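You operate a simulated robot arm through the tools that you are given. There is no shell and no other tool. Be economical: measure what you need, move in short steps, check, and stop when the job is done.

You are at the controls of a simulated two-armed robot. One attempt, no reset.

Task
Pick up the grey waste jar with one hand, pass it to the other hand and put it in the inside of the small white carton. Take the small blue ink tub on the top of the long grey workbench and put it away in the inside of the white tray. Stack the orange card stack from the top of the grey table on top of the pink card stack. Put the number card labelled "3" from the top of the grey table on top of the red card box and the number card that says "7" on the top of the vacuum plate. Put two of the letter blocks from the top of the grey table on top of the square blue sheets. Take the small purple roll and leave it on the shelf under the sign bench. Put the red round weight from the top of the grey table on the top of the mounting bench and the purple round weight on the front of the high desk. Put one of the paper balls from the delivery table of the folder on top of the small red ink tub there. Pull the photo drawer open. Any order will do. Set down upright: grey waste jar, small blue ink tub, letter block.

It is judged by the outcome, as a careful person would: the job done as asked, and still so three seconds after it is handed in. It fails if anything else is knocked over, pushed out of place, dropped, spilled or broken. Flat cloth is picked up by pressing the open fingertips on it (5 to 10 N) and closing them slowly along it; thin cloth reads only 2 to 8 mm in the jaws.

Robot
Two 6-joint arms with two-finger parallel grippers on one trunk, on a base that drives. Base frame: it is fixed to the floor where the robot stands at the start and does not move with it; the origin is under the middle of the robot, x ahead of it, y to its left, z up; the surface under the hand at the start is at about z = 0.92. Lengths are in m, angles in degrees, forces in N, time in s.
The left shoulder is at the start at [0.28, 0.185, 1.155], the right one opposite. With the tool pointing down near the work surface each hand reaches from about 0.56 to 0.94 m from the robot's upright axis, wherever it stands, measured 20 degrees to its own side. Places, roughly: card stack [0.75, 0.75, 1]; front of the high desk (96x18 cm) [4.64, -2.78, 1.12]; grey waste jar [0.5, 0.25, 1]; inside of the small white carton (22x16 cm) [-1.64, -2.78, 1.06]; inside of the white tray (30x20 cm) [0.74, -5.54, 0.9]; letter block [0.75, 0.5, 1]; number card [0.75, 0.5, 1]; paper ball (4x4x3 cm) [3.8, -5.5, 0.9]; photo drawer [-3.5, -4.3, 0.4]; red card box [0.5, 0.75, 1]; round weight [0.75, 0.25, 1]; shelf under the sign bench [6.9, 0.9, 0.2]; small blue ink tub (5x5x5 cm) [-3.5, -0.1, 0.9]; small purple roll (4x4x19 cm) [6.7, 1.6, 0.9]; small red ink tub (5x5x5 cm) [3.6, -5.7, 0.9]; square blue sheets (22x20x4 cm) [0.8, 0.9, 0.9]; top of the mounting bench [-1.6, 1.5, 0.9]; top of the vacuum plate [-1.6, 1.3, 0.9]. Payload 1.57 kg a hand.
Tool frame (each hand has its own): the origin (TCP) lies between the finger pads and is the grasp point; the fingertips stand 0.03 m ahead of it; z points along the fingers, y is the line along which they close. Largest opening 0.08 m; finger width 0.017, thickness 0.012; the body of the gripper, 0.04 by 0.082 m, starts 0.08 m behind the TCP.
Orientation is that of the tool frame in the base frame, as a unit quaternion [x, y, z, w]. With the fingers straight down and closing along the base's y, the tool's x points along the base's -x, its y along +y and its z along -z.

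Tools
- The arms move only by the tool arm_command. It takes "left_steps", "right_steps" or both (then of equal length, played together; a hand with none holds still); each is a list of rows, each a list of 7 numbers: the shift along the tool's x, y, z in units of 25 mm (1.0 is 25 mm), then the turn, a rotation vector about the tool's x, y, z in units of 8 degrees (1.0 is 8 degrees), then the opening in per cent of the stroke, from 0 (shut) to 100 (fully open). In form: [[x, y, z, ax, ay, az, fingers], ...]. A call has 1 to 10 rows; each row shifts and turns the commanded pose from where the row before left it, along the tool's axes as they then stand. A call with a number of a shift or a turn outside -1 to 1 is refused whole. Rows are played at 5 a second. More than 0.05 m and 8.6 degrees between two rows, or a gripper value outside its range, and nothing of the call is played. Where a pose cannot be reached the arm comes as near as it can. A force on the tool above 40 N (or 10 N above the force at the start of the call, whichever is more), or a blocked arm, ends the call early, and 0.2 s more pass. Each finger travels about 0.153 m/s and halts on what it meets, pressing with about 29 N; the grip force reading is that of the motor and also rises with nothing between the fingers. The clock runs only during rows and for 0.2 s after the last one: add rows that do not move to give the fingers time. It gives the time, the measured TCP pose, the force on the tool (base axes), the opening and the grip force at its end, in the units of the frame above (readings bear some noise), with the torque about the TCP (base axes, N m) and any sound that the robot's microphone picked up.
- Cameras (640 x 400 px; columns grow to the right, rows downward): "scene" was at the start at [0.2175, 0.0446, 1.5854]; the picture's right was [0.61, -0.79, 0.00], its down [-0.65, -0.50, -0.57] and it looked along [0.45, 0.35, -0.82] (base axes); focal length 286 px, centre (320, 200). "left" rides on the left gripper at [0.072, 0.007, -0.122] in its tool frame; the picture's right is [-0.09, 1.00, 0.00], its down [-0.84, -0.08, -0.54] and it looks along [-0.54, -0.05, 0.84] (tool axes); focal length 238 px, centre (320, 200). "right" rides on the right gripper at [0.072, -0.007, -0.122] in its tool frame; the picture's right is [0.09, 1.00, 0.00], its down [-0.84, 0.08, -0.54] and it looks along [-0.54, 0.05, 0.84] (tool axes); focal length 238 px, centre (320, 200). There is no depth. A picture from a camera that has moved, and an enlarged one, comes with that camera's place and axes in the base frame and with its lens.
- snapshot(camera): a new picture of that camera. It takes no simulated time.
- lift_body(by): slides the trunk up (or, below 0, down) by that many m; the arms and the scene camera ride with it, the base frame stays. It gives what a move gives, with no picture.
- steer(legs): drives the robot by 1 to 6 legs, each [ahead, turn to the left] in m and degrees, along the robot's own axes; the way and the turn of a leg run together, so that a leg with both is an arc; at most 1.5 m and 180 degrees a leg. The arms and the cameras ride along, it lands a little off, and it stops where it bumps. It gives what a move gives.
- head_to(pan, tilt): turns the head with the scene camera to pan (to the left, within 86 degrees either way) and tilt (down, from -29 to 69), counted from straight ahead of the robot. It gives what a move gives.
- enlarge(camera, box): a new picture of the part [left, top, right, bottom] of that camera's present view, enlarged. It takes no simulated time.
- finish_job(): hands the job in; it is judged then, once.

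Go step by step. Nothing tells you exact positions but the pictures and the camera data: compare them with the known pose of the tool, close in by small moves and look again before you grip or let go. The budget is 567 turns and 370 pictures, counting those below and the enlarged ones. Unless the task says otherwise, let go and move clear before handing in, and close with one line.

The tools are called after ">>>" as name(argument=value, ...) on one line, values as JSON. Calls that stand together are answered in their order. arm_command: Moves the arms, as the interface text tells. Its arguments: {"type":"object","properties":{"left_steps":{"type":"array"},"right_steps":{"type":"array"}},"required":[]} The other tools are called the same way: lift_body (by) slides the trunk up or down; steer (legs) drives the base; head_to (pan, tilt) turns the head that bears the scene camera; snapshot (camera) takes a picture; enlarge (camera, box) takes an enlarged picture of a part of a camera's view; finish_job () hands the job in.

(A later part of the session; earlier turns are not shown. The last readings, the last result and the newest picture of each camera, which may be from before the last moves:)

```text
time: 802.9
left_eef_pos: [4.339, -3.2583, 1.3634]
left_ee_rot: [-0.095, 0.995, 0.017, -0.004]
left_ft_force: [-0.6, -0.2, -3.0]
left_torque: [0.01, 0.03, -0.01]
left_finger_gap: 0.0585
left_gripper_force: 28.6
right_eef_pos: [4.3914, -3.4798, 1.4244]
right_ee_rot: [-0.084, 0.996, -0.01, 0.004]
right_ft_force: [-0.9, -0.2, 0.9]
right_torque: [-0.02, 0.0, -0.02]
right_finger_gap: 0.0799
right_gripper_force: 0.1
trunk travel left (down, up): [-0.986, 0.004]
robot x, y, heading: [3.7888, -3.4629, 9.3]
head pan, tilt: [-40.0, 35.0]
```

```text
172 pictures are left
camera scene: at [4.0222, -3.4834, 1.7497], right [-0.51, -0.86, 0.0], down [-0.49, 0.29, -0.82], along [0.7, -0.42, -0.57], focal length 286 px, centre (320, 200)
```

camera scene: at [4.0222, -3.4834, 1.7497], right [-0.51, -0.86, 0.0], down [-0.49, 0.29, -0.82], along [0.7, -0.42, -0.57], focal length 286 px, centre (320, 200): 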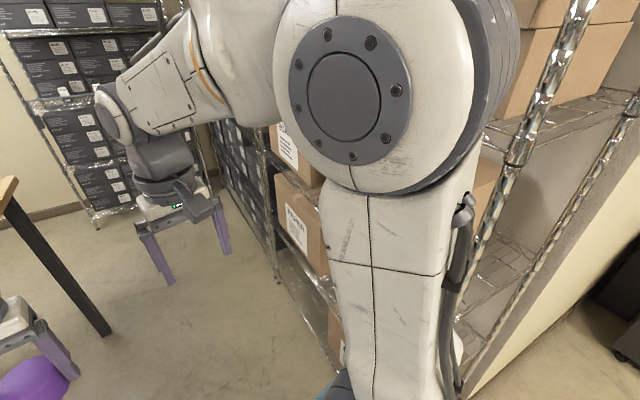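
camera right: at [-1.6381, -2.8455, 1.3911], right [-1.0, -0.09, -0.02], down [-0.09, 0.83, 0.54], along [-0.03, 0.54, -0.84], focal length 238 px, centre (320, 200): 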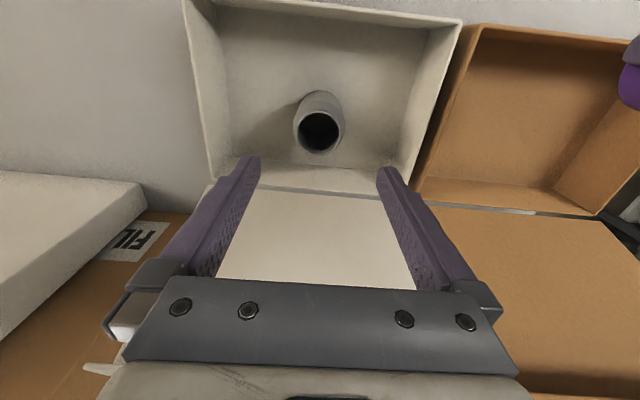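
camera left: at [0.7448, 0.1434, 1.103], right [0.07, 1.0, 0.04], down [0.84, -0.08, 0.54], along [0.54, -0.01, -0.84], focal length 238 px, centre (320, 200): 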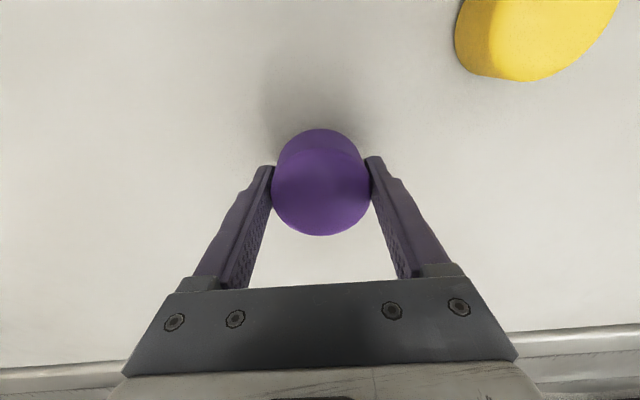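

The aisle is ≈1 m wide. There's a free spot on the desk front near [4.66, -2.79] between a white cone and the ink jars. Advance 0.34 m.

>>> steer(legs=[[0.34, 0]])

>>> head_to(pan=60, tilt=40)

>>> snapshot(camera="scene")

>>> snapshot(camera="left")

```text
time: 805.1
left_eef_pos: [4.6848, -3.2006, 1.3617]
left_ee_rot: [-0.096, 0.995, 0.017, -0.004]
left_ft_force: [-0.3, 0.2, -3.4]
left_torque: [-0.05, 0.01, 0.02]
left_finger_gap: 0.0585
left_gripper_force: 28.8
right_eef_pos: [4.7373, -3.4224, 1.4242]
right_ee_rot: [-0.086, 0.996, -0.01, 0.004]
right_ft_force: [-0.2, 0.1, 0.5]
right_torque: [0.02, 0.02, -0.03]
right_finger_gap: 0.08
right_gripper_force: 0.0
trunk travel left (down, up): [-0.986, 0.004]
robot x, y, heading: [4.1327, -3.4073, 9.4]
head pan, tilt: [-40.0, 35.0]
```

```text
time: 806.9
left_eef_pos: [4.6845, -3.201, 1.3628]
left_ee_rot: [-0.097, 0.995, 0.017, -0.004]
left_ft_force: [-0.1, -0.6, -3.1]
left_torque: [0.0, 0.05, 0.01]
left_finger_gap: 0.0587
left_gripper_force: 29.2
right_eef_pos: [4.737, -3.4227, 1.4247]
right_ee_rot: [-0.086, 0.996, -0.01, 0.003]
right_ft_force: [0.3, -0.2, 0.1]
right_torque: [0.0, 0.0, -0.01]
right_finger_gap: 0.08
right_gripper_force: 0.1
trunk travel left (down, up): [-0.986, 0.004]
robot x, y, heading: [4.1328, -3.4072, 9.5]
head pan, tilt: [60.0, 40.0]
```

```text
171 pictures are left
camera scene: at [4.3218, -3.302, 1.7422], right [0.94, -0.35, 0.0], down [-0.23, -0.6, -0.77], along [0.27, 0.72, -0.64], focal length 286 px, centre (320, 200)
```

scene: 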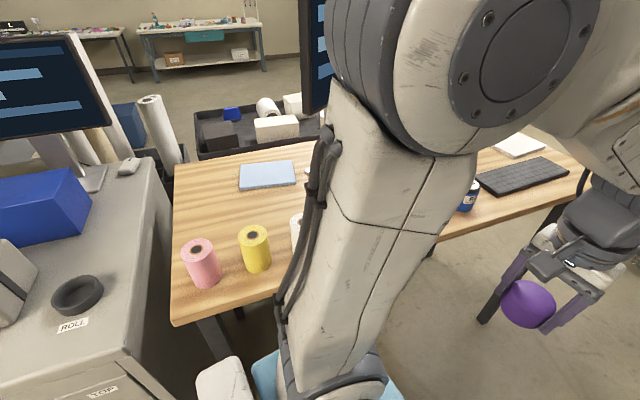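

```text
170 pictures are left
camera left: at [4.6137, -3.2116, 1.4857], right [-0.1, 0.99, 0.04], down [0.84, 0.06, 0.54], along [0.53, 0.08, -0.84], focal length 238 px, centre (320, 200)
```

left: 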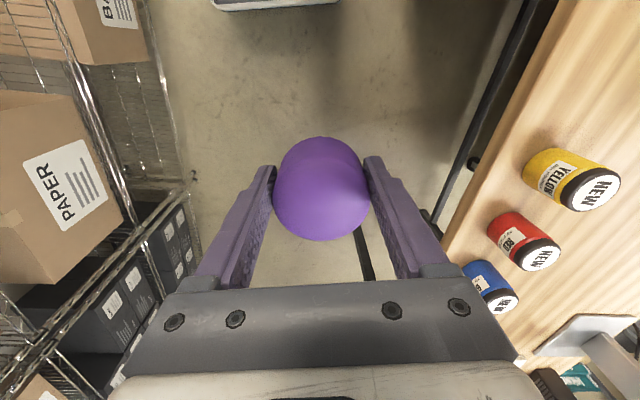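

White cone at x≈4.47, yellow jar at x≈4.76; target [4.62, -2.785]. Move the weight over it.

>>> arm_command(left_steps=[[-0.04, 0.6, 0, 0, 0, 0, 0], [-0.04, 0.95, 0, 0, 0, 0, 0], [-0.04, 0.95, 0, 0, 0, 0, 0], [-0.04, 0.95, 0, 0, 0, 0, 0], [-0.04, 0.95, 0, 0, 0, 0, 0], [-0.04, 0.95, 0, 0, 0, 0, 0], [-0.04, 0.95, 0, 0, 0, 0, 0], [-0.04, 0.95, 0, 0, 0, 0, 0], [-0.04, 0.95, 0, 0, 0, 0, 0], [-0.04, 0.95, 0, 0, 0, 0, 0]])

>>> arm_command(left_steps=[[-0.04, 0.95, 0, 0, 0, 0, 0], [-0.04, 0.95, 0, 0, 0, 0, 0], [-0.04, 0.95, 0, 0, 0, 0, 0], [-0.04, 0.95, 0, 0, 0, 0, 0], [-0.04, 0.95, 0, 0, 0, 0, 0], [-0.04, 0.95, 0, 0, 0, 0, 0], [-0.04, 0.95, 0, 0, 0, 0, 0], [-0.04, 0.8, 0, 0, 0, 0, 0], [0, 0, 0, 0, 0, 0, 0]])

>>> snapshot(camera="left")

>>> snapshot(camera="scene")

```text
time: 809.1
left_eef_pos: [4.6516, -2.9722, 1.3705]
left_ee_rot: [-0.096, 0.995, 0.017, -0.004]
left_ft_force: [0.3, 0.1, -2.7]
left_torque: [-0.02, 0.05, -0.02]
left_finger_gap: 0.0584
left_gripper_force: 29.2
right_eef_pos: [4.7373, -3.4213, 1.4251]
right_ee_rot: [-0.085, 0.996, -0.01, 0.003]
right_ft_force: [-0.4, -0.1, 0.6]
right_torque: [-0.02, 0.0, -0.02]
right_finger_gap: 0.0802
right_gripper_force: 0.1
trunk travel left (down, up): [-0.986, 0.004]
robot x, y, heading: [4.1332, -3.4056, 9.2]
head pan, tilt: [60.0, 40.0]
```

```text
time: 811.1
left_eef_pos: [4.6242, -2.791, 1.3779]
left_ee_rot: [-0.095, 0.995, 0.017, -0.004]
left_ft_force: [0.2, 0.4, -4.4]
left_torque: [-0.04, 0.04, 0.01]
left_finger_gap: 0.0587
left_gripper_force: 28.9
right_eef_pos: [4.7363, -3.4218, 1.4241]
right_ee_rot: [-0.085, 0.996, -0.01, 0.003]
right_ft_force: [-0.6, -0.1, 0.0]
right_torque: [-0.02, 0.02, 0.0]
right_finger_gap: 0.0801
right_gripper_force: 0.0
trunk travel left (down, up): [-0.986, 0.004]
robot x, y, heading: [4.1337, -3.4087, 9.0]
head pan, tilt: [60.0, 40.0]
```

```text
169 pictures are left
camera left: at [4.553, -2.8006, 1.5005], right [-0.1, 0.99, 0.03], down [0.84, 0.06, 0.54], along [0.53, 0.08, -0.84], focal length 238 px, centre (320, 200)
```

left: 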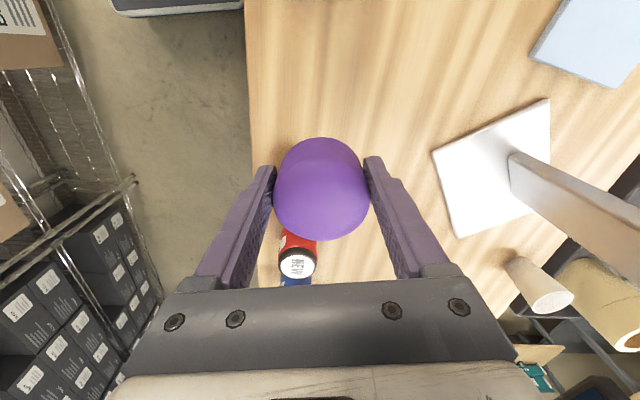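

```text
168 pictures are left
camera scene: at [4.3217, -3.3017, 1.7422], right [0.94, -0.35, 0.0], down [-0.23, -0.6, -0.77], along [0.27, 0.72, -0.64], focal length 286 px, centre (320, 200)
```

scene: 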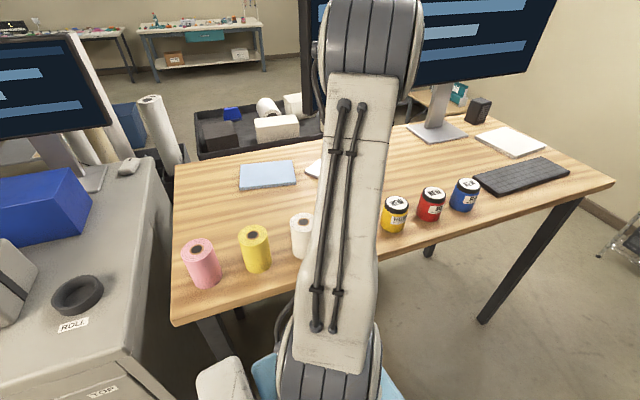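

Clear on both sides (jar 0.14 m, cone 0.16 m away). Desk top ≈1.08. Lower.

>>> arm_command(left_steps=[[0, -0.1, 0.6, 0, 0, 0, 0], [0, 0, 1, 0, 0, 0, 0], [0, 0, 1, 0, 0, 0, 0], [0, 0, 1, 0, 0, 0, 0], [0, 0, 1, 0, 0, 0, 0], [0, 0, 1, 0, 0, 0, 0], [0, 0, 1, 0, 0, 0, 0], [0, 0, 1, 0, 0, 0, 0], [0, 0, 0.6, 0, 0, 0, 0], [0, 0, 0, 0, 0, 0, 0]])

>>> snapshot(camera="left")

>>> snapshot(camera="scene")

```text
time: 813.3
left_eef_pos: [4.6202, -2.7849, 1.1713]
left_ee_rot: [-0.096, 0.995, 0.017, -0.004]
left_ft_force: [0.3, 0.4, -3.5]
left_torque: [0.01, 0.04, 0.01]
left_finger_gap: 0.0585
left_gripper_force: 29.2
right_eef_pos: [4.7377, -3.4207, 1.4252]
right_ee_rot: [-0.086, 0.996, -0.01, 0.004]
right_ft_force: [-1.0, 0.2, 0.0]
right_torque: [0.01, 0.04, -0.04]
right_finger_gap: 0.08
right_gripper_force: 0.0
trunk travel left (down, up): [-0.986, 0.004]
robot x, y, heading: [4.1354, -3.4122, 9.4]
head pan, tilt: [60.0, 40.0]
```

```text
167 pictures are left
camera left: at [4.5491, -2.7958, 1.2939], right [-0.1, 0.99, 0.03], down [0.84, 0.06, 0.54], along [0.53, 0.08, -0.84], focal length 238 px, centre (320, 200)
```

left: 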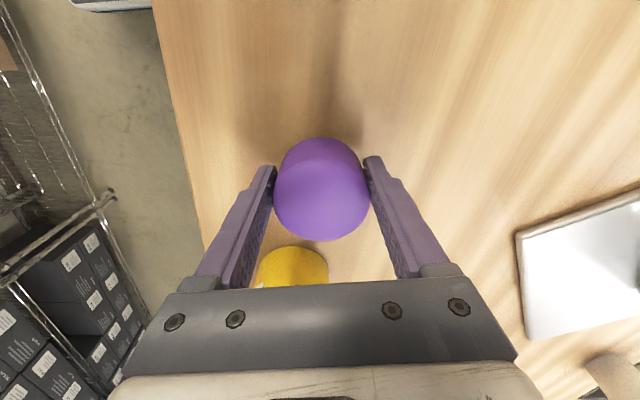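

```text
166 pictures are left
camera scene: at [4.3217, -3.3018, 1.7422], right [0.94, -0.35, 0.0], down [-0.23, -0.6, -0.77], along [0.27, 0.72, -0.64], focal length 286 px, centre (320, 200)
```

scene: 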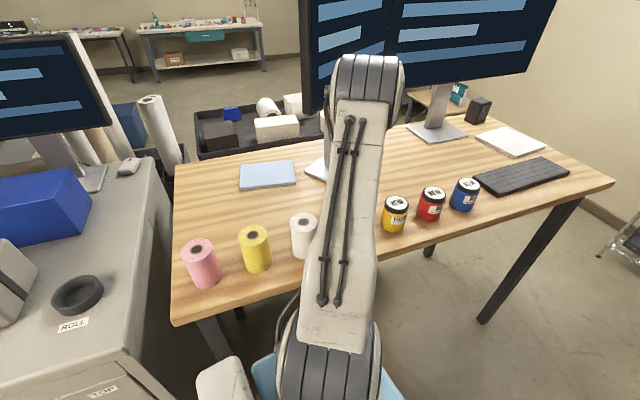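

>>> arm_command(left_steps=[[0, 0, 0.6, 0, 0, 0, 0], [0, 0, 0.6, 0, 0, 0, 0], [0, 0, 0.4, 0, 0, 0, 0], [0, 0, 0, 0, 0, 0, 0]])

>>> arm_command(left_steps=[[0, 0, 0.1, 0, 0, 0, 0], [0, 0, 0.1, 0, 0, 0, 0], [0, 0, 0, 0, 0, 0, 0]])

```text
time: 813.9
left_eef_pos: [4.6201, -2.7836, 1.1566]
left_ee_rot: [-0.095, 0.995, 0.019, -0.002]
left_ft_force: [-7.0, -10.6, 22.1]
left_torque: [-0.89, -0.28, -0.38]
left_finger_gap: 0.059
left_gripper_force: 29.1
right_eef_pos: [4.7362, -3.4238, 1.4243]
right_ee_rot: [-0.086, 0.996, -0.01, 0.003]
right_ft_force: [0.2, -0.1, 0.4]
right_torque: [0.02, -0.02, 0.0]
right_finger_gap: 0.0802
right_gripper_force: 0.0
trunk travel left (down, up): [-0.986, 0.004]
robot x, y, heading: [4.1321, -3.4112, 9.8]
head pan, tilt: [60.0, 40.0]
stopped in row 2 (left hand): the force on the tool passed its limit at 46 N (the readings are from after the stop); the commanded pose is now the measured one
```

```text
time: 814.2
left_eef_pos: [4.6211, -2.7839, 1.1562]
left_ee_rot: [-0.095, 0.995, 0.018, -0.002]
left_ft_force: [-5.7, -7.2, 20.0]
left_torque: [-0.79, -0.19, -0.22]
left_finger_gap: 0.059
left_gripper_force: 28.7
right_eef_pos: [4.7366, -3.4231, 1.4258]
right_ee_rot: [-0.086, 0.996, -0.01, 0.004]
right_ft_force: [0.0, 0.8, -1.0]
right_torque: [0.04, -0.02, -0.01]
right_finger_gap: 0.0801
right_gripper_force: 0.0
trunk travel left (down, up): [-0.986, 0.004]
robot x, y, heading: [4.1344, -3.4106, 9.1]
head pan, tilt: [60.0, 40.0]
stopped in row 1 (left hand): the force on the tool passed its limit at 43 N (the readings are from after the stop); the commanded pose is now the measured one
```

>>> snapshot(camera="left")

```text
165 pictures are left
camera left: at [4.549, -2.7956, 1.279], right [-0.1, 0.99, 0.04], down [0.84, 0.06, 0.54], along [0.53, 0.08, -0.84], focal length 238 px, centre (320, 200)
```

left: 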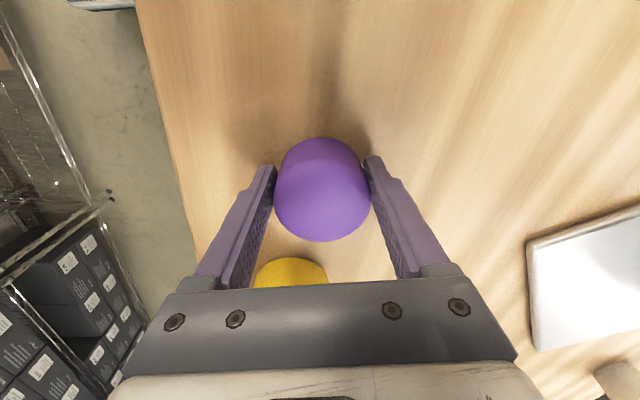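

>>> arm_command(left_steps=[[0, 0, -0.05, 0, 0, 0, 0], [0, 0, 0, 0, 0, 0, 90], [0, 0, 0, 0, 0, 0, 100], [0, 0, 0, 0, 0, 0, 100], [0, 0, -0.5, 0, 0, 0, 100], [0, 0, -1, 0, 0, 0, 100], [0, 0, -1, 0, 0, 0, 100], [0, 0, -1, 0, 0, 0, 100], [0, 0, -1, 0, 0, 0, 100], [0, 0, -1, 0, 0, 0, 100]])

>>> snapshot(camera="left")

```text
time: 816.4
left_eef_pos: [4.621, -2.7878, 1.2946]
left_ee_rot: [-0.095, 0.995, 0.018, -0.003]
left_ft_force: [-0.7, 0.1, -0.6]
left_torque: [-0.01, 0.03, -0.02]
left_finger_gap: 0.0799
left_gripper_force: 0.0
right_eef_pos: [4.7373, -3.4221, 1.4246]
right_ee_rot: [-0.085, 0.996, -0.01, 0.003]
right_ft_force: [0.7, 0.5, 0.1]
right_torque: [0.02, 0.02, 0.0]
right_finger_gap: 0.08
right_gripper_force: 0.0
trunk travel left (down, up): [-0.986, 0.004]
robot x, y, heading: [4.1346, -3.4087, 9.4]
head pan, tilt: [60.0, 40.0]
```

```text
164 pictures are left
camera left: at [4.5498, -2.8002, 1.4167], right [-0.1, 0.99, 0.04], down [0.84, 0.06, 0.54], along [0.53, 0.08, -0.84], focal length 238 px, centre (320, 200)
```

left: 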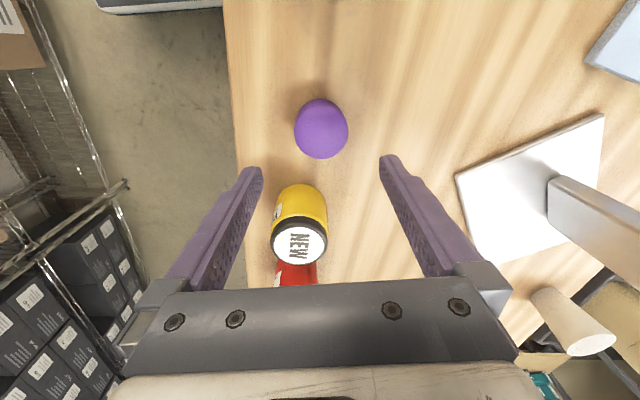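

Purple weight is on the desk front and nothing else disturbed. Last: the purple roll. Retract and drive out the east end of the aisle.

>>> arm_command(left_steps=[[0, -0.5, -1, 0, 0, 0, 100], [0, -1, -1, 0, 0, 0, 100], [0, -1, -1, 0, 0, 0, 100], [0, -1, 0, 0, 0, 0, 100], [0, -1, 0, 0, 0, 0, 100], [0, -1, 0, 0, 0, 0, 100], [0, -1, 0, 0, 0, 0, 100], [0, -1, 0, 0, 0, 0, 100], [0, -1, 0, 0, 0, 0, 100], [0, -1, 0, 0, 0, 0, 100]])

>>> arm_command(left_steps=[[0, -1, 0, 0, 0, 0, 100], [0, -1, 0, 0, 0, 0, 100], [0, -1, 0, 0, 0, 0, 100], [0, -1, 0, 0, 0, 0, 100], [0, -1, 0, 0, 0, 0, 100], [0, -1, 0, 0, 0, 0, 100]])

>>> steer(legs=[[0, -8], [1.2, 0]])

>>> head_to(pan=40, tilt=20)

>>> snapshot(camera="scene")

>>> head_to(pan=0, tilt=35)

>>> snapshot(camera="scene")

```text
time: 818.6
left_eef_pos: [4.6694, -3.0248, 1.3601]
left_ee_rot: [-0.096, 0.995, 0.019, -0.002]
left_ft_force: [-0.2, 0.3, 0.2]
left_torque: [0.01, 0.02, 0.01]
left_finger_gap: 0.0798
left_gripper_force: 0.0
right_eef_pos: [4.7365, -3.4216, 1.4247]
right_ee_rot: [-0.085, 0.996, -0.01, 0.003]
right_ft_force: [0.0, 0.5, -0.4]
right_torque: [-0.02, 0.02, -0.08]
right_finger_gap: 0.0799
right_gripper_force: 0.1
trunk travel left (down, up): [-0.986, 0.004]
robot x, y, heading: [4.1336, -3.4056, 9.5]
head pan, tilt: [60.0, 40.0]
```

```text
time: 820.0
left_eef_pos: [4.6963, -3.1715, 1.3544]
left_ee_rot: [-0.094, 0.995, 0.019, -0.003]
left_ft_force: [0.6, -0.1, -0.8]
left_torque: [0.0, 0.01, 0.03]
left_finger_gap: 0.0801
left_gripper_force: 0.1
right_eef_pos: [4.7369, -3.4223, 1.4241]
right_ee_rot: [-0.085, 0.996, -0.011, 0.003]
right_ft_force: [0.0, -0.1, 0.1]
right_torque: [0.02, -0.01, 0.01]
right_finger_gap: 0.0798
right_gripper_force: 0.2
trunk travel left (down, up): [-0.986, 0.004]
robot x, y, heading: [4.1347, -3.4041, 9.3]
head pan, tilt: [60.0, 40.0]
```

```text
time: 826.7
left_eef_pos: [5.9253, -3.254, 1.3547]
left_ee_rot: [-0.013, 1.0, 0.02, 0.0]
left_ft_force: [-0.1, 0.0, 0.7]
left_torque: [0.02, 0.02, 0.03]
left_finger_gap: 0.08
left_gripper_force: 0.1
right_eef_pos: [5.9259, -3.5082, 1.4248]
right_ee_rot: [-0.003, 1.0, -0.011, 0.003]
right_ft_force: [-0.1, 0.6, -0.1]
right_torque: [0.04, -0.02, 0.0]
right_finger_gap: 0.0801
right_gripper_force: 0.1
trunk travel left (down, up): [-0.986, 0.004]
robot x, y, heading: [5.3329, -3.3929, -0.1]
head pan, tilt: [60.0, 40.0]
```

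```text
time: 827.6
left_eef_pos: [5.9267, -3.2534, 1.3541]
left_ee_rot: [-0.013, 1.0, 0.019, -0.001]
left_ft_force: [0.1, -0.8, 0.2]
left_torque: [0.01, -0.01, -0.04]
left_finger_gap: 0.0801
left_gripper_force: 0.1
right_eef_pos: [5.9265, -3.5073, 1.4243]
right_ee_rot: [-0.002, 1.0, -0.011, 0.002]
right_ft_force: [0.9, -0.2, 0.3]
right_torque: [0.04, 0.0, -0.01]
right_finger_gap: 0.0802
right_gripper_force: 0.0
trunk travel left (down, up): [-0.986, 0.004]
robot x, y, heading: [5.3345, -3.3925, -0.2]
head pan, tilt: [40.0, 20.0]
```

```text
163 pictures are left
camera scene: at [5.5641, -3.3352, 1.7735], right [0.64, -0.77, 0.0], down [-0.26, -0.22, -0.94], along [0.72, 0.6, -0.34], focal length 286 px, centre (320, 200)
```

scene: 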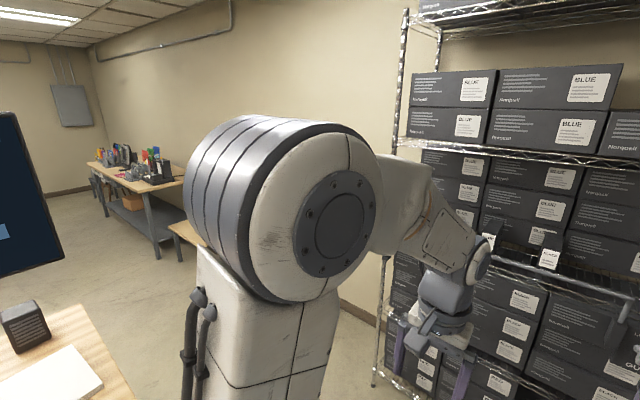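

```text
time: 828.6
left_eef_pos: [5.9268, -3.2535, 1.3546]
left_ee_rot: [-0.014, 1.0, 0.019, 0.0]
left_ft_force: [-0.1, 1.4, 1.0]
left_torque: [0.02, 0.0, 0.0]
left_finger_gap: 0.08
left_gripper_force: 0.0
right_eef_pos: [5.9266, -3.5087, 1.4236]
right_ee_rot: [-0.002, 1.0, -0.01, 0.002]
right_ft_force: [0.2, 0.2, -0.3]
right_torque: [-0.03, 0.0, 0.01]
right_finger_gap: 0.0799
right_gripper_force: 0.1
trunk travel left (down, up): [-0.986, 0.004]
robot x, y, heading: [5.3337, -3.3941, -0.1]
head pan, tilt: [0.0, 35.0]
```

```text
162 pictures are left
camera scene: at [5.5808, -3.395, 1.7498], right [0.0, -1.0, 0.0], down [-0.57, 0.0, -0.82], along [0.82, 0.0, -0.57], focal length 286 px, centre (320, 200)
```

scene: 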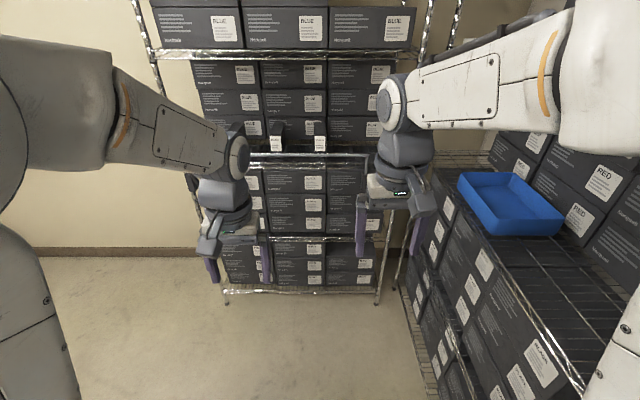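

The aisle ends at a black rack (x≈6.8). I'll leave it with a gentle left arc around the desk's end.

>>> steer(legs=[[0.12, 0], [0.9, 60]])

>>> head_to(pan=20, tilt=20)

>>> snapshot(camera="scene")

```text
time: 834.2
left_eef_pos: [6.4048, -2.3941, 1.3556]
left_ee_rot: [-0.498, 0.867, 0.017, -0.009]
left_ft_force: [0.6, 0.6, -0.2]
left_torque: [0.0, 0.0, -0.01]
left_finger_gap: 0.0802
left_gripper_force: 0.1
right_eef_pos: [6.6204, -2.528, 1.4247]
right_ee_rot: [-0.49, 0.872, -0.008, 0.008]
right_ft_force: [-0.4, -0.1, -0.8]
right_torque: [0.01, 0.02, 0.0]
right_finger_gap: 0.0799
right_gripper_force: 0.0
trunk travel left (down, up): [-0.986, 0.004]
robot x, y, heading: [6.2152, -2.9755, 57.8]
head pan, tilt: [0.0, 35.0]
cut short: leg 2
```

```text
time: 835.1
left_eef_pos: [6.4037, -2.3941, 1.3546]
left_ee_rot: [-0.498, 0.867, 0.017, -0.009]
left_ft_force: [0.3, -1.0, 0.1]
left_torque: [-0.01, 0.0, 0.0]
left_finger_gap: 0.0801
left_gripper_force: 0.0
right_eef_pos: [6.6217, -2.529, 1.4237]
right_ee_rot: [-0.489, 0.872, -0.007, 0.007]
right_ft_force: [0.7, -0.4, 0.5]
right_torque: [0.02, 0.02, -0.01]
right_finger_gap: 0.08
right_gripper_force: 0.1
trunk travel left (down, up): [-0.986, 0.004]
robot x, y, heading: [6.2151, -2.9723, 58.2]
head pan, tilt: [20.0, 20.0]
```

```text
161 pictures are left
camera scene: at [6.3178, -2.7475, 1.7735], right [0.98, -0.21, 0.0], down [-0.07, -0.34, -0.94], along [0.2, 0.92, -0.34], focal length 286 px, centre (320, 200)
```

scene: 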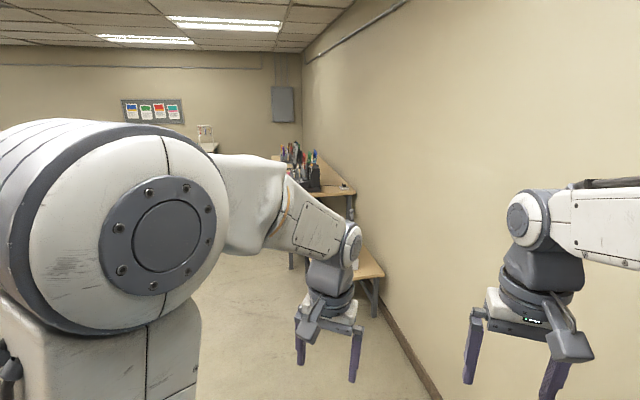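

>>> steer(legs=[[0, 33], [1.4, 0], [1.0, 0]])

>>> head_to(pan=-20, tilt=25)

>>> snapshot(camera="scene")

```text
time: 848.3
left_eef_pos: [6.0882, -0.006, 1.3547]
left_ee_rot: [0.711, -0.703, -0.013, 0.014]
left_ft_force: [-0.2, 0.0, 0.4]
left_torque: [-0.01, -0.02, 0.04]
left_finger_gap: 0.0801
left_gripper_force: 0.2
right_eef_pos: [6.3416, -0.0093, 1.4245]
right_ee_rot: [-0.704, 0.71, -0.006, 0.009]
right_ft_force: [0.7, -0.2, 0.3]
right_torque: [-0.02, -0.01, -0.02]
right_finger_gap: 0.0798
right_gripper_force: 0.0
trunk travel left (down, up): [-0.986, 0.004]
robot x, y, heading: [6.2226, -0.6023, 88.9]
head pan, tilt: [20.0, 20.0]
```

```text
time: 849.4
left_eef_pos: [6.0887, -0.0064, 1.3553]
left_ee_rot: [0.711, -0.703, -0.014, 0.014]
left_ft_force: [-1.2, -0.1, -0.1]
left_torque: [-0.02, -0.02, 0.03]
left_finger_gap: 0.0799
left_gripper_force: 0.1
right_eef_pos: [6.3422, -0.0096, 1.4246]
right_ee_rot: [-0.704, 0.71, -0.006, 0.009]
right_ft_force: [-0.8, -0.5, 0.8]
right_torque: [0.01, 0.01, 0.03]
right_finger_gap: 0.0798
right_gripper_force: 0.1
trunk travel left (down, up): [-0.986, 0.004]
robot x, y, heading: [6.2221, -0.6052, 88.8]
head pan, tilt: [-20.0, 25.0]
```

```text
160 pictures are left
camera scene: at [6.2581, -0.3557, 1.7655], right [0.93, -0.36, 0.0], down [-0.15, -0.39, -0.91], along [0.33, 0.85, -0.42], focal length 286 px, centre (320, 200)
```

scene: 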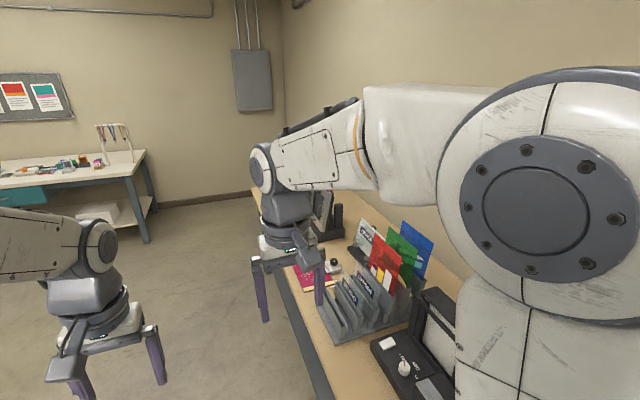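

The sign bench runs along the east wall (front edge x≈6.45). I'll shift left and come to face it near y≈1.3.

>>> steer(legs=[[0, 25], [1.0, 0], [0, -25], [0.95, 0], [0, -89]])

>>> head_to(pan=0, tilt=45)

>>> snapshot(camera="scene")

```text
time: 865.3
left_eef_pos: [6.4115, 1.3936, 1.3547]
left_ee_rot: [-0.033, 0.999, 0.02, -0.001]
left_ft_force: [0.4, 0.0, -0.7]
left_torque: [-0.03, 0.01, 0.03]
left_finger_gap: 0.08
left_gripper_force: 0.1
right_eef_pos: [6.4217, 1.1389, 1.4238]
right_ee_rot: [-0.023, 1.0, -0.011, 0.003]
right_ft_force: [1.4, -1.3, -0.2]
right_torque: [-0.02, 0.01, -0.02]
right_finger_gap: 0.08
right_gripper_force: 0.0
trunk travel left (down, up): [-0.986, 0.004]
robot x, y, heading: [5.8224, 1.2274, 1.8]
head pan, tilt: [-20.0, 25.0]
```

```text
time: 866.1
left_eef_pos: [6.4126, 1.3936, 1.3551]
left_ee_rot: [-0.034, 0.999, 0.019, -0.001]
left_ft_force: [-0.5, 0.0, 0.5]
left_torque: [0.0, -0.01, 0.0]
left_finger_gap: 0.08
left_gripper_force: 0.1
right_eef_pos: [6.422, 1.1393, 1.424]
right_ee_rot: [-0.023, 1.0, -0.01, 0.003]
right_ft_force: [-0.4, 0.3, -0.6]
right_torque: [0.0, 0.01, -0.01]
right_finger_gap: 0.0799
right_gripper_force: 0.0
trunk travel left (down, up): [-0.986, 0.004]
robot x, y, heading: [5.826, 1.2273, 2.0]
head pan, tilt: [0.0, 45.0]
```

```text
159 pictures are left
camera scene: at [6.0661, 1.2366, 1.735], right [0.03, -1.0, 0.0], down [-0.71, -0.02, -0.71], along [0.71, 0.02, -0.71], focal length 286 px, centre (320, 200)
```

scene: 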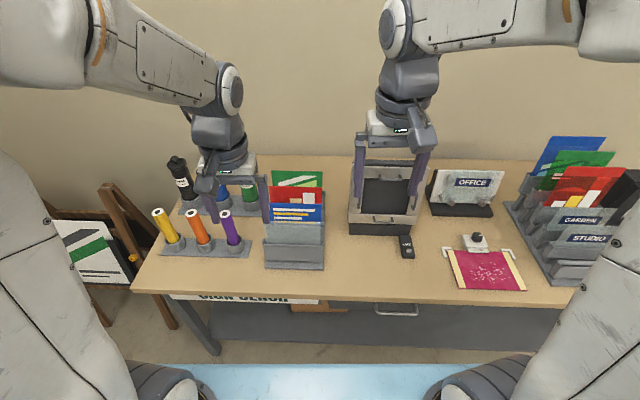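

The purple roll stands in a holder with yellow and orange ones. Let me zoom in on it.

>>> enlarge(camera="scene", box=[130, 140, 350, 290])

>>> snapshot(camera="left")

>>> enlarge(camera="scene", box=[130, 270, 600, 400])

```text
2.67 times, centred on (240, 215) of scene
camera zoom: at [6.0661, 1.2366, 1.735], right [0.03, -1.0, 0.0], down [-0.71, -0.02, -0.71], along [0.71, 0.02, -0.71], focal length 763 px, centre (533, 160)
```

zoom: 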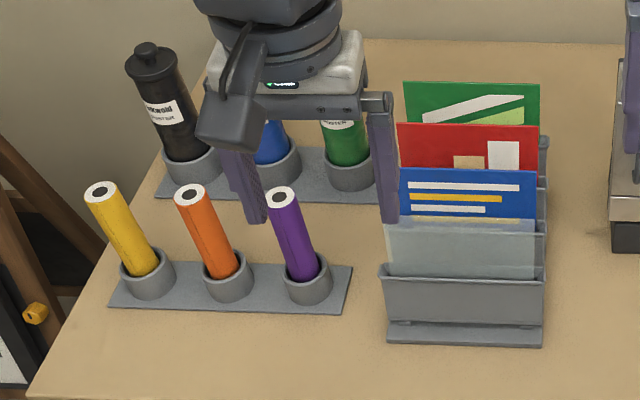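

```text
157 pictures are left
camera left: at [6.3401, 1.3909, 1.4771], right [0.03, 1.0, 0.04], down [0.84, -0.04, 0.54], along [0.54, 0.02, -0.84], focal length 238 px, centre (320, 200)
```

left: 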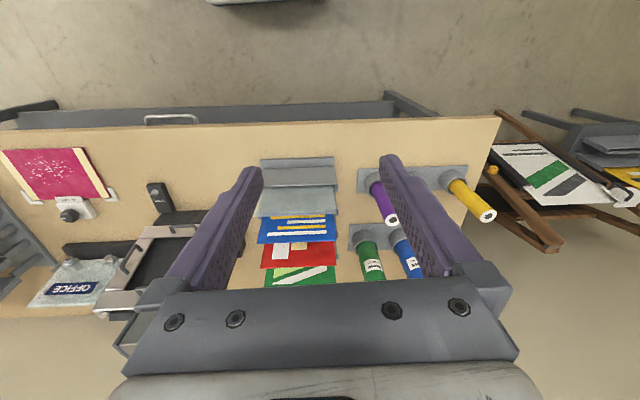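

```text
1.36 times, centred on (365, 335) of scene
camera zoom: at [6.0661, 1.2366, 1.735], right [0.03, -1.0, 0.0], down [-0.71, -0.02, -0.71], along [0.71, 0.02, -0.71], focal length 389 px, centre (259, 16)
```

zoom: 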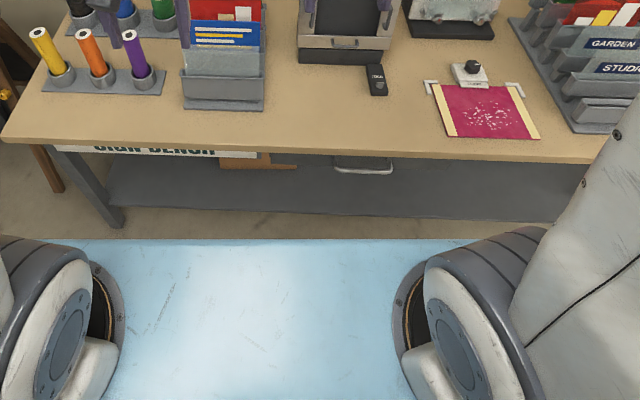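

Roll: at ≈[6.675, 1.555], z≈0.86–1.05. I'll pick it with the left hand pointing forward, so it stays vertical, and then stand it on the shelf. First shift the robot left.

>>> steer(legs=[[0, -40], [-0.4, 0], [0, 38.5], [0.1, 0]])

>>> arm_command(left_steps=[[-1, 0, 0, 0, -0.5, 0, 100], [-1, 0, 0, 0, -0.5, 0, 100], [-1, 0, 0, 0, -0.5, 0, 100], [-1, 0, 0, 0, -0.5, 0, 100], [-1, 0, 0, 0, -1, 0, 100], [-1, 0, 0.5, 0, -1, 0, 100], [-1, 0, 0.5, 0, -1, 0, 100], [0, 0, 1, 0, -1, 0, 100], [0, 0, 1, 0, -1, 0, 100], [0, 0, 0, 0, -1, 0, 100]])

```text
time: 873.0
left_eef_pos: [6.2081, 1.6164, 1.3545]
left_ee_rot: [-0.016, 1.0, 0.019, 0.0]
left_ft_force: [0.1, -0.5, 0.3]
left_torque: [-0.03, 0.01, 0.01]
left_finger_gap: 0.08
left_gripper_force: 0.0
right_eef_pos: [6.21, 1.3627, 1.4244]
right_ee_rot: [-0.006, 1.0, -0.011, 0.002]
right_ft_force: [-0.3, -0.2, 0.2]
right_torque: [-0.04, -0.03, 0.0]
right_finger_gap: 0.0797
right_gripper_force: 0.0
trunk travel left (down, up): [-0.986, 0.004]
robot x, y, heading: [5.6154, 1.4683, 0.1]
head pan, tilt: [0.0, 45.0]
```

```text
time: 875.2
left_eef_pos: [6.3995, 1.6419, 1.3583]
left_ee_rot: [-0.024, 0.903, 0.067, 0.423]
left_ft_force: [-0.2, 1.0, 0.1]
left_torque: [0.03, -0.01, 0.01]
left_finger_gap: 0.0803
left_gripper_force: 0.0
left hand out of reach, approached as far as the arm can: row 8, 9, 10
right_eef_pos: [6.2098, 1.3628, 1.4244]
right_ee_rot: [-0.006, 1.0, -0.01, 0.002]
right_ft_force: [-0.6, 0.2, -0.1]
right_torque: [0.01, 0.01, -0.02]
right_finger_gap: 0.0801
right_gripper_force: 0.1
trunk travel left (down, up): [-0.986, 0.004]
robot x, y, heading: [5.6147, 1.4689, 0.3]
head pan, tilt: [0.0, 45.0]
```

>>> arm_command(left_steps=[[-0.65, -0.8, 0.76, 0, 0, 0, 100], [-0.65, -0.8, 0.76, 0, 0, 0, 100], [-0.65, -0.8, 0.76, 0, -0.5, 0, 100], [-0.65, -0.8, 0.76, 0, -1, 0, 100], [0, 0, 0.5, 0, -1, 0, 100], [0, 0, 0.5, 0, -1, 0, 100], [0, 0, 0, 0, -1, 0, 100], [0, 0, 0, 0, -0.5, 0, 100]])

```text
time: 877.0
left_eef_pos: [6.5298, 1.5778, 1.3442]
left_ee_rot: [0.002, 0.704, 0.069, 0.707]
left_ft_force: [0.1, 0.3, 0.2]
left_torque: [-0.05, 0.0, 0.02]
left_finger_gap: 0.0803
left_gripper_force: 0.0
right_eef_pos: [6.2092, 1.363, 1.424]
right_ee_rot: [-0.006, 1.0, -0.01, 0.002]
right_ft_force: [-0.5, 1.2, -0.3]
right_torque: [-0.02, -0.02, 0.0]
right_finger_gap: 0.0801
right_gripper_force: 0.0
trunk travel left (down, up): [-0.986, 0.004]
robot x, y, heading: [5.6134, 1.4676, 0.1]
head pan, tilt: [0.0, 45.0]
```

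Horizontal forward pose reached. Correct the small roll/yaw, and lower the trunk 0.34 m to the roll's height.

>>> arm_command(left_steps=[[0, -0.4, 0, 0, 0, -0.72, 100], [0, -0.4, 0, 0.68, 0, 0, 100], [0, 0, 0, 0, 0, 0, 100]])

>>> lift_body(by=-0.34)

>>> snapshot(camera="left")

>>> snapshot(camera="scene")

```text
time: 877.8
left_eef_pos: [6.5324, 1.5563, 1.3437]
left_ee_rot: [-0.001, 0.705, 0.008, 0.709]
left_ft_force: [0.1, 0.1, 0.0]
left_torque: [0.0, -0.01, -0.06]
left_finger_gap: 0.0799
left_gripper_force: 0.1
right_eef_pos: [6.2099, 1.363, 1.4238]
right_ee_rot: [-0.006, 1.0, -0.011, 0.001]
right_ft_force: [0.2, 0.4, -0.6]
right_torque: [-0.01, -0.01, 0.0]
right_finger_gap: 0.0799
right_gripper_force: 0.2
trunk travel left (down, up): [-0.986, 0.004]
robot x, y, heading: [5.6162, 1.4702, 0.3]
head pan, tilt: [0.0, 45.0]
```

```text
time: 881.1
left_eef_pos: [6.5312, 1.5564, 1.0045]
left_ee_rot: [-0.001, 0.705, 0.006, 0.709]
left_ft_force: [0.1, 0.2, -0.4]
left_torque: [-0.01, -0.02, 0.0]
left_finger_gap: 0.08
left_gripper_force: 0.0
right_eef_pos: [6.2083, 1.3625, 1.0841]
right_ee_rot: [-0.006, 1.0, -0.011, 0.002]
right_ft_force: [-0.3, 0.4, 0.9]
right_torque: [0.01, 0.03, 0.0]
right_finger_gap: 0.0799
right_gripper_force: 0.0
trunk travel left (down, up): [-0.646, 0.344]
robot x, y, heading: [5.6157, 1.468, 0.1]
head pan, tilt: [0.0, 45.0]
```

```text
155 pictures are left
camera left: at [6.41, 1.5624, 0.9313], right [-0.01, 0.99, 0.1], down [-0.55, -0.09, 0.83], along [0.84, -0.05, 0.54], focal length 238 px, centre (320, 200)
```

left: 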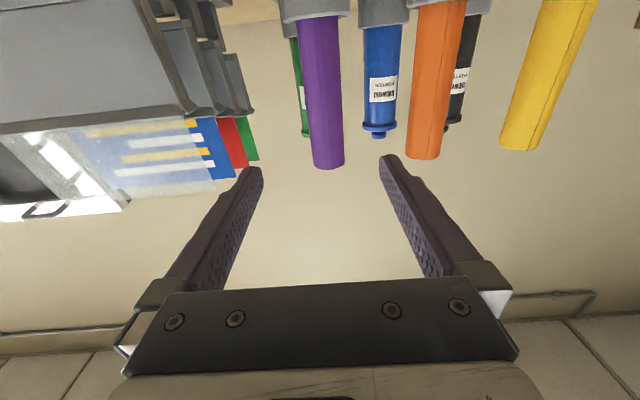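

```text
154 pictures are left
camera scene: at [5.8565, 1.4723, 1.395], right [0.0, -1.0, 0.0], down [-0.71, 0.0, -0.71], along [0.71, 0.0, -0.71], focal length 286 px, centre (320, 200)
```

scene: 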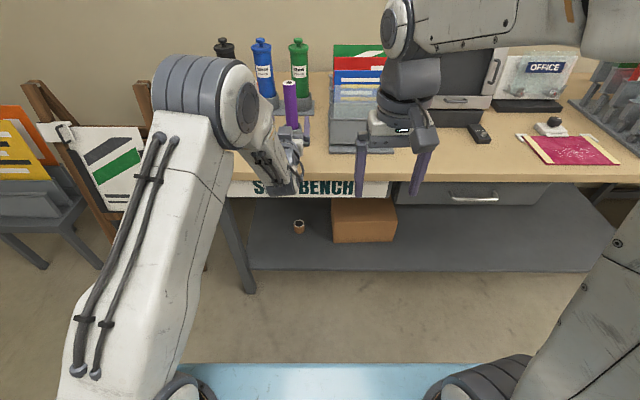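

The roll is centred between the fingers in view. Shelf below has a wooden box and a small brown jar on it. Drive 0.09 m forward.

>>> steer(legs=[[0.09, 0]])

>>> snapshot(camera="left")

```text
time: 882.2
left_eef_pos: [6.6236, 1.5558, 1.0034]
left_ee_rot: [-0.001, 0.705, 0.008, 0.71]
left_ft_force: [-0.2, -0.9, 0.6]
left_torque: [-0.01, 0.02, 0.03]
left_finger_gap: 0.0801
left_gripper_force: 0.1
right_eef_pos: [6.3012, 1.3625, 1.0837]
right_ee_rot: [-0.006, 1.0, -0.01, 0.002]
right_ft_force: [-0.9, -0.1, -0.3]
right_torque: [0.0, -0.01, -0.04]
right_finger_gap: 0.0799
right_gripper_force: 0.0
trunk travel left (down, up): [-0.646, 0.344]
robot x, y, heading: [5.7081, 1.4716, 0.2]
head pan, tilt: [0.0, 45.0]
```

```text
153 pictures are left
camera left: at [6.5015, 1.5626, 0.9314], right [-0.01, 0.99, 0.1], down [-0.55, -0.09, 0.83], along [0.84, -0.05, 0.54], focal length 238 px, centre (320, 200)
```

left: 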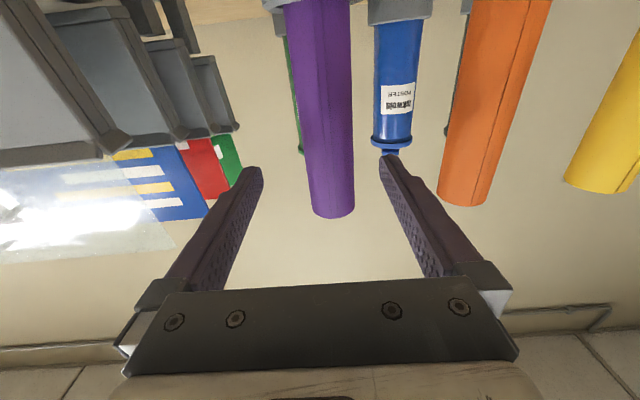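

>>> arm_command(left_steps=[[0, 0.1, 0.5, 0, 0, 0, 100], [0, 0, 0.5, 0, 0, 0, 100], [0, 0, 0.4, 0, 0, 0, 100], [0, 0, 0, 0, 0, 0, 100]])

>>> snapshot(camera="left")

```text
time: 883.2
left_eef_pos: [6.6598, 1.5591, 1.0048]
left_ee_rot: [-0.003, 0.705, 0.009, 0.709]
left_ft_force: [-0.3, 0.0, -0.7]
left_torque: [-0.03, -0.02, 0.02]
left_finger_gap: 0.0801
left_gripper_force: 0.0
right_eef_pos: [6.3013, 1.3632, 1.0838]
right_ee_rot: [-0.007, 1.0, -0.011, 0.001]
right_ft_force: [0.0, 0.1, 0.2]
right_torque: [0.01, -0.01, -0.01]
right_finger_gap: 0.08
right_gripper_force: 0.1
trunk travel left (down, up): [-0.646, 0.344]
robot x, y, heading: [5.704, 1.4748, 0.5]
head pan, tilt: [0.0, 45.0]
```

```text
152 pictures are left
camera left: at [6.5374, 1.5642, 0.9317], right [-0.02, 0.99, 0.1], down [-0.54, -0.09, 0.83], along [0.84, -0.04, 0.54], focal length 238 px, centre (320, 200)
```

left: 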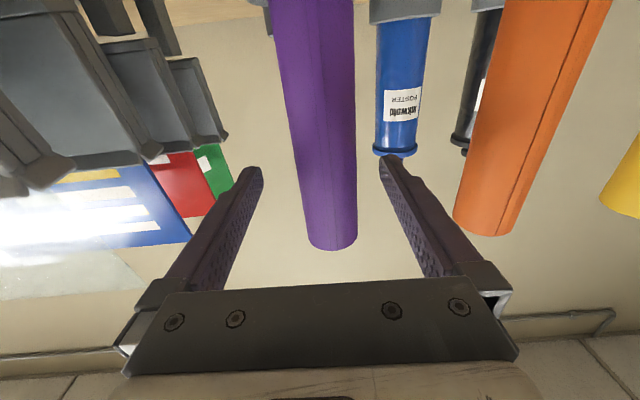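

Close on the roll, then lift with the trunk.

>>> arm_command(left_steps=[[0, 0, 0, 0, 0, 0, 70], [0, 0, 0, 0, 0, 0, 50], [0, 0, 0, 0, 0, 0, 20], [0, 0, 0, 0, 0, 0, 0], [0, 0, 0, 0, 0, 0, 0]])

>>> lift_body(by=0.03)

>>> snapshot(camera="left")

```text
time: 884.4
left_eef_pos: [6.6587, 1.5591, 1.0047]
left_ee_rot: [-0.005, 0.705, 0.01, 0.709]
left_ft_force: [-0.1, 0.5, -0.7]
left_torque: [0.04, -0.02, 0.0]
left_finger_gap: 0.0369
left_gripper_force: 29.3
right_eef_pos: [6.3025, 1.3633, 1.084]
right_ee_rot: [-0.007, 1.0, -0.011, 0.002]
right_ft_force: [-0.3, -0.4, -1.1]
right_torque: [0.01, -0.01, 0.02]
right_finger_gap: 0.0802
right_gripper_force: 0.1
trunk travel left (down, up): [-0.646, 0.344]
robot x, y, heading: [5.7083, 1.47, 0.3]
head pan, tilt: [0.0, 45.0]
```

```text
time: 885.2
left_eef_pos: [6.6594, 1.5577, 1.0338]
left_ee_rot: [-0.003, 0.705, 0.01, 0.709]
left_ft_force: [0.0, -0.5, -1.5]
left_torque: [0.02, 0.0, 0.02]
left_finger_gap: 0.0368
left_gripper_force: 29.6
right_eef_pos: [6.3012, 1.3637, 1.1131]
right_ee_rot: [-0.006, 1.0, -0.01, 0.002]
right_ft_force: [0.3, 0.2, -0.1]
right_torque: [0.01, -0.05, 0.01]
right_finger_gap: 0.0798
right_gripper_force: 0.0
trunk travel left (down, up): [-0.676, 0.314]
robot x, y, heading: [5.7056, 1.4696, 0.0]
head pan, tilt: [0.0, 45.0]
```

```text
151 pictures are left
camera left: at [6.5374, 1.5641, 0.9617], right [-0.02, 0.99, 0.1], down [-0.54, -0.09, 0.83], along [0.84, -0.04, 0.54], focal length 238 px, centre (320, 200)
```

left: 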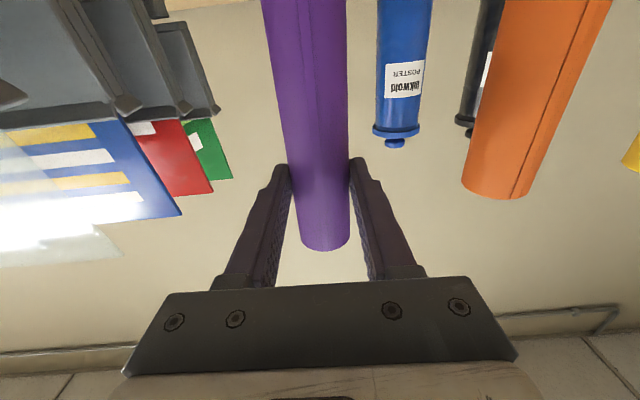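

Roll comes up with the hand. Lift 0.13 m more, then back off 0.4 m.

>>> lift_body(by=0.13)

>>> snapshot(camera="scene")

```text
time: 886.8
left_eef_pos: [6.66, 1.5592, 1.1633]
left_ee_rot: [-0.003, 0.705, 0.01, 0.709]
left_ft_force: [0.0, 0.3, -1.1]
left_torque: [-0.02, 0.04, -0.02]
left_finger_gap: 0.0367
left_gripper_force: 28.6
right_eef_pos: [6.2997, 1.3623, 1.2436]
right_ee_rot: [-0.005, 1.0, -0.01, 0.001]
right_ft_force: [-0.5, -0.2, -1.1]
right_torque: [0.0, 0.0, -0.02]
right_finger_gap: 0.0799
right_gripper_force: 0.1
trunk travel left (down, up): [-0.806, 0.184]
robot x, y, heading: [5.7041, 1.473, 0.3]
head pan, tilt: [0.0, 45.0]
```

```text
150 pictures are left
camera scene: at [5.9484, 1.4727, 1.5548], right [0.0, -1.0, 0.0], down [-0.71, 0.0, -0.71], along [0.71, 0.0, -0.71], focal length 286 px, centre (320, 200)
```

scene: 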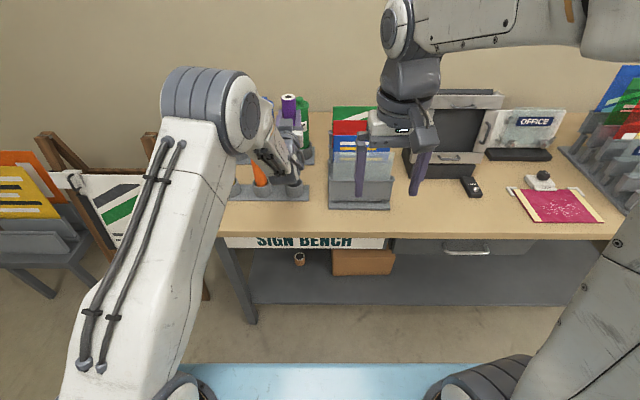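

Roll is clear of the holder. The shelf left part is occupied (box y 1.08–1.41, jar y≈1.59), so I'll place at y≈0.9. Back off and shift over.

>>> steer(legs=[[-0.42, 0], [0, -90], [0.63, 0], [0, 90]])

>>> head_to(pan=0, tilt=45)

>>> lift_body(by=-0.4)

>>> snapshot(camera="scene")

```text
time: 900.1
left_eef_pos: [6.2479, 0.9812, 1.1642]
left_ee_rot: [-0.016, 0.705, 0.023, 0.709]
left_ft_force: [0.4, -0.1, 0.0]
left_torque: [0.04, 0.03, -0.03]
left_finger_gap: 0.0364
left_gripper_force: 29.3
right_eef_pos: [5.8977, 0.7705, 1.2431]
right_ee_rot: [-0.025, 1.0, -0.01, 0.002]
right_ft_force: [-0.2, 0.4, -0.1]
right_torque: [0.04, 0.01, 0.01]
right_finger_gap: 0.08
right_gripper_force: 0.0
trunk travel left (down, up): [-0.806, 0.184]
robot x, y, heading: [5.2994, 0.859, 2.9]
head pan, tilt: [0.0, 45.0]
```

```text
time: 900.7
left_eef_pos: [6.2488, 0.9796, 1.1634]
left_ee_rot: [-0.017, 0.705, 0.024, 0.708]
left_ft_force: [-0.3, 0.3, -0.5]
left_torque: [0.01, 0.03, 0.02]
left_finger_gap: 0.0365
left_gripper_force: 28.7
right_eef_pos: [5.8964, 0.7708, 1.2443]
right_ee_rot: [-0.026, 1.0, -0.01, 0.001]
right_ft_force: [0.2, 0.0, -1.2]
right_torque: [-0.02, -0.04, -0.03]
right_finger_gap: 0.08
right_gripper_force: 0.1
trunk travel left (down, up): [-0.806, 0.184]
robot x, y, heading: [5.2962, 0.8523, 2.6]
head pan, tilt: [0.0, 45.0]
```

```text
time: 904.5
left_eef_pos: [6.2492, 0.9805, 0.7647]
left_ee_rot: [-0.017, 0.705, 0.023, 0.708]
left_ft_force: [-0.7, 0.2, -1.3]
left_torque: [0.03, 0.0, -0.03]
left_finger_gap: 0.0364
left_gripper_force: 29.0
right_eef_pos: [5.8982, 0.7714, 0.8445]
right_ee_rot: [-0.026, 1.0, -0.011, 0.002]
right_ft_force: [0.3, -0.2, -0.5]
right_torque: [0.03, 0.02, 0.04]
right_finger_gap: 0.08
right_gripper_force: 0.1
trunk travel left (down, up): [-0.406, 0.584]
robot x, y, heading: [5.3005, 0.8543, 2.5]
head pan, tilt: [0.0, 45.0]
```

```text
149 pictures are left
camera scene: at [5.5412, 0.8664, 1.1549], right [0.04, -1.0, 0.0], down [-0.71, -0.03, -0.71], along [0.71, 0.03, -0.71], focal length 286 px, centre (320, 200)
```

scene: 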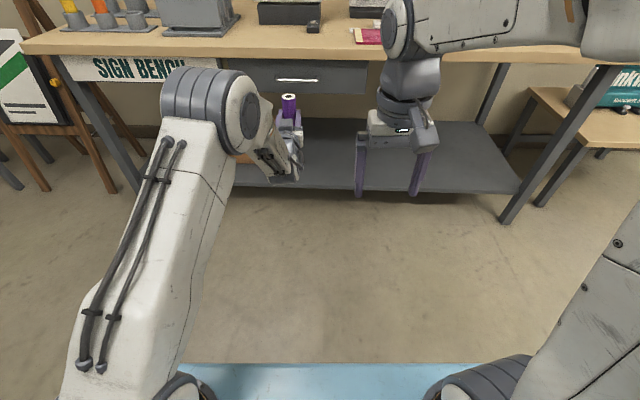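

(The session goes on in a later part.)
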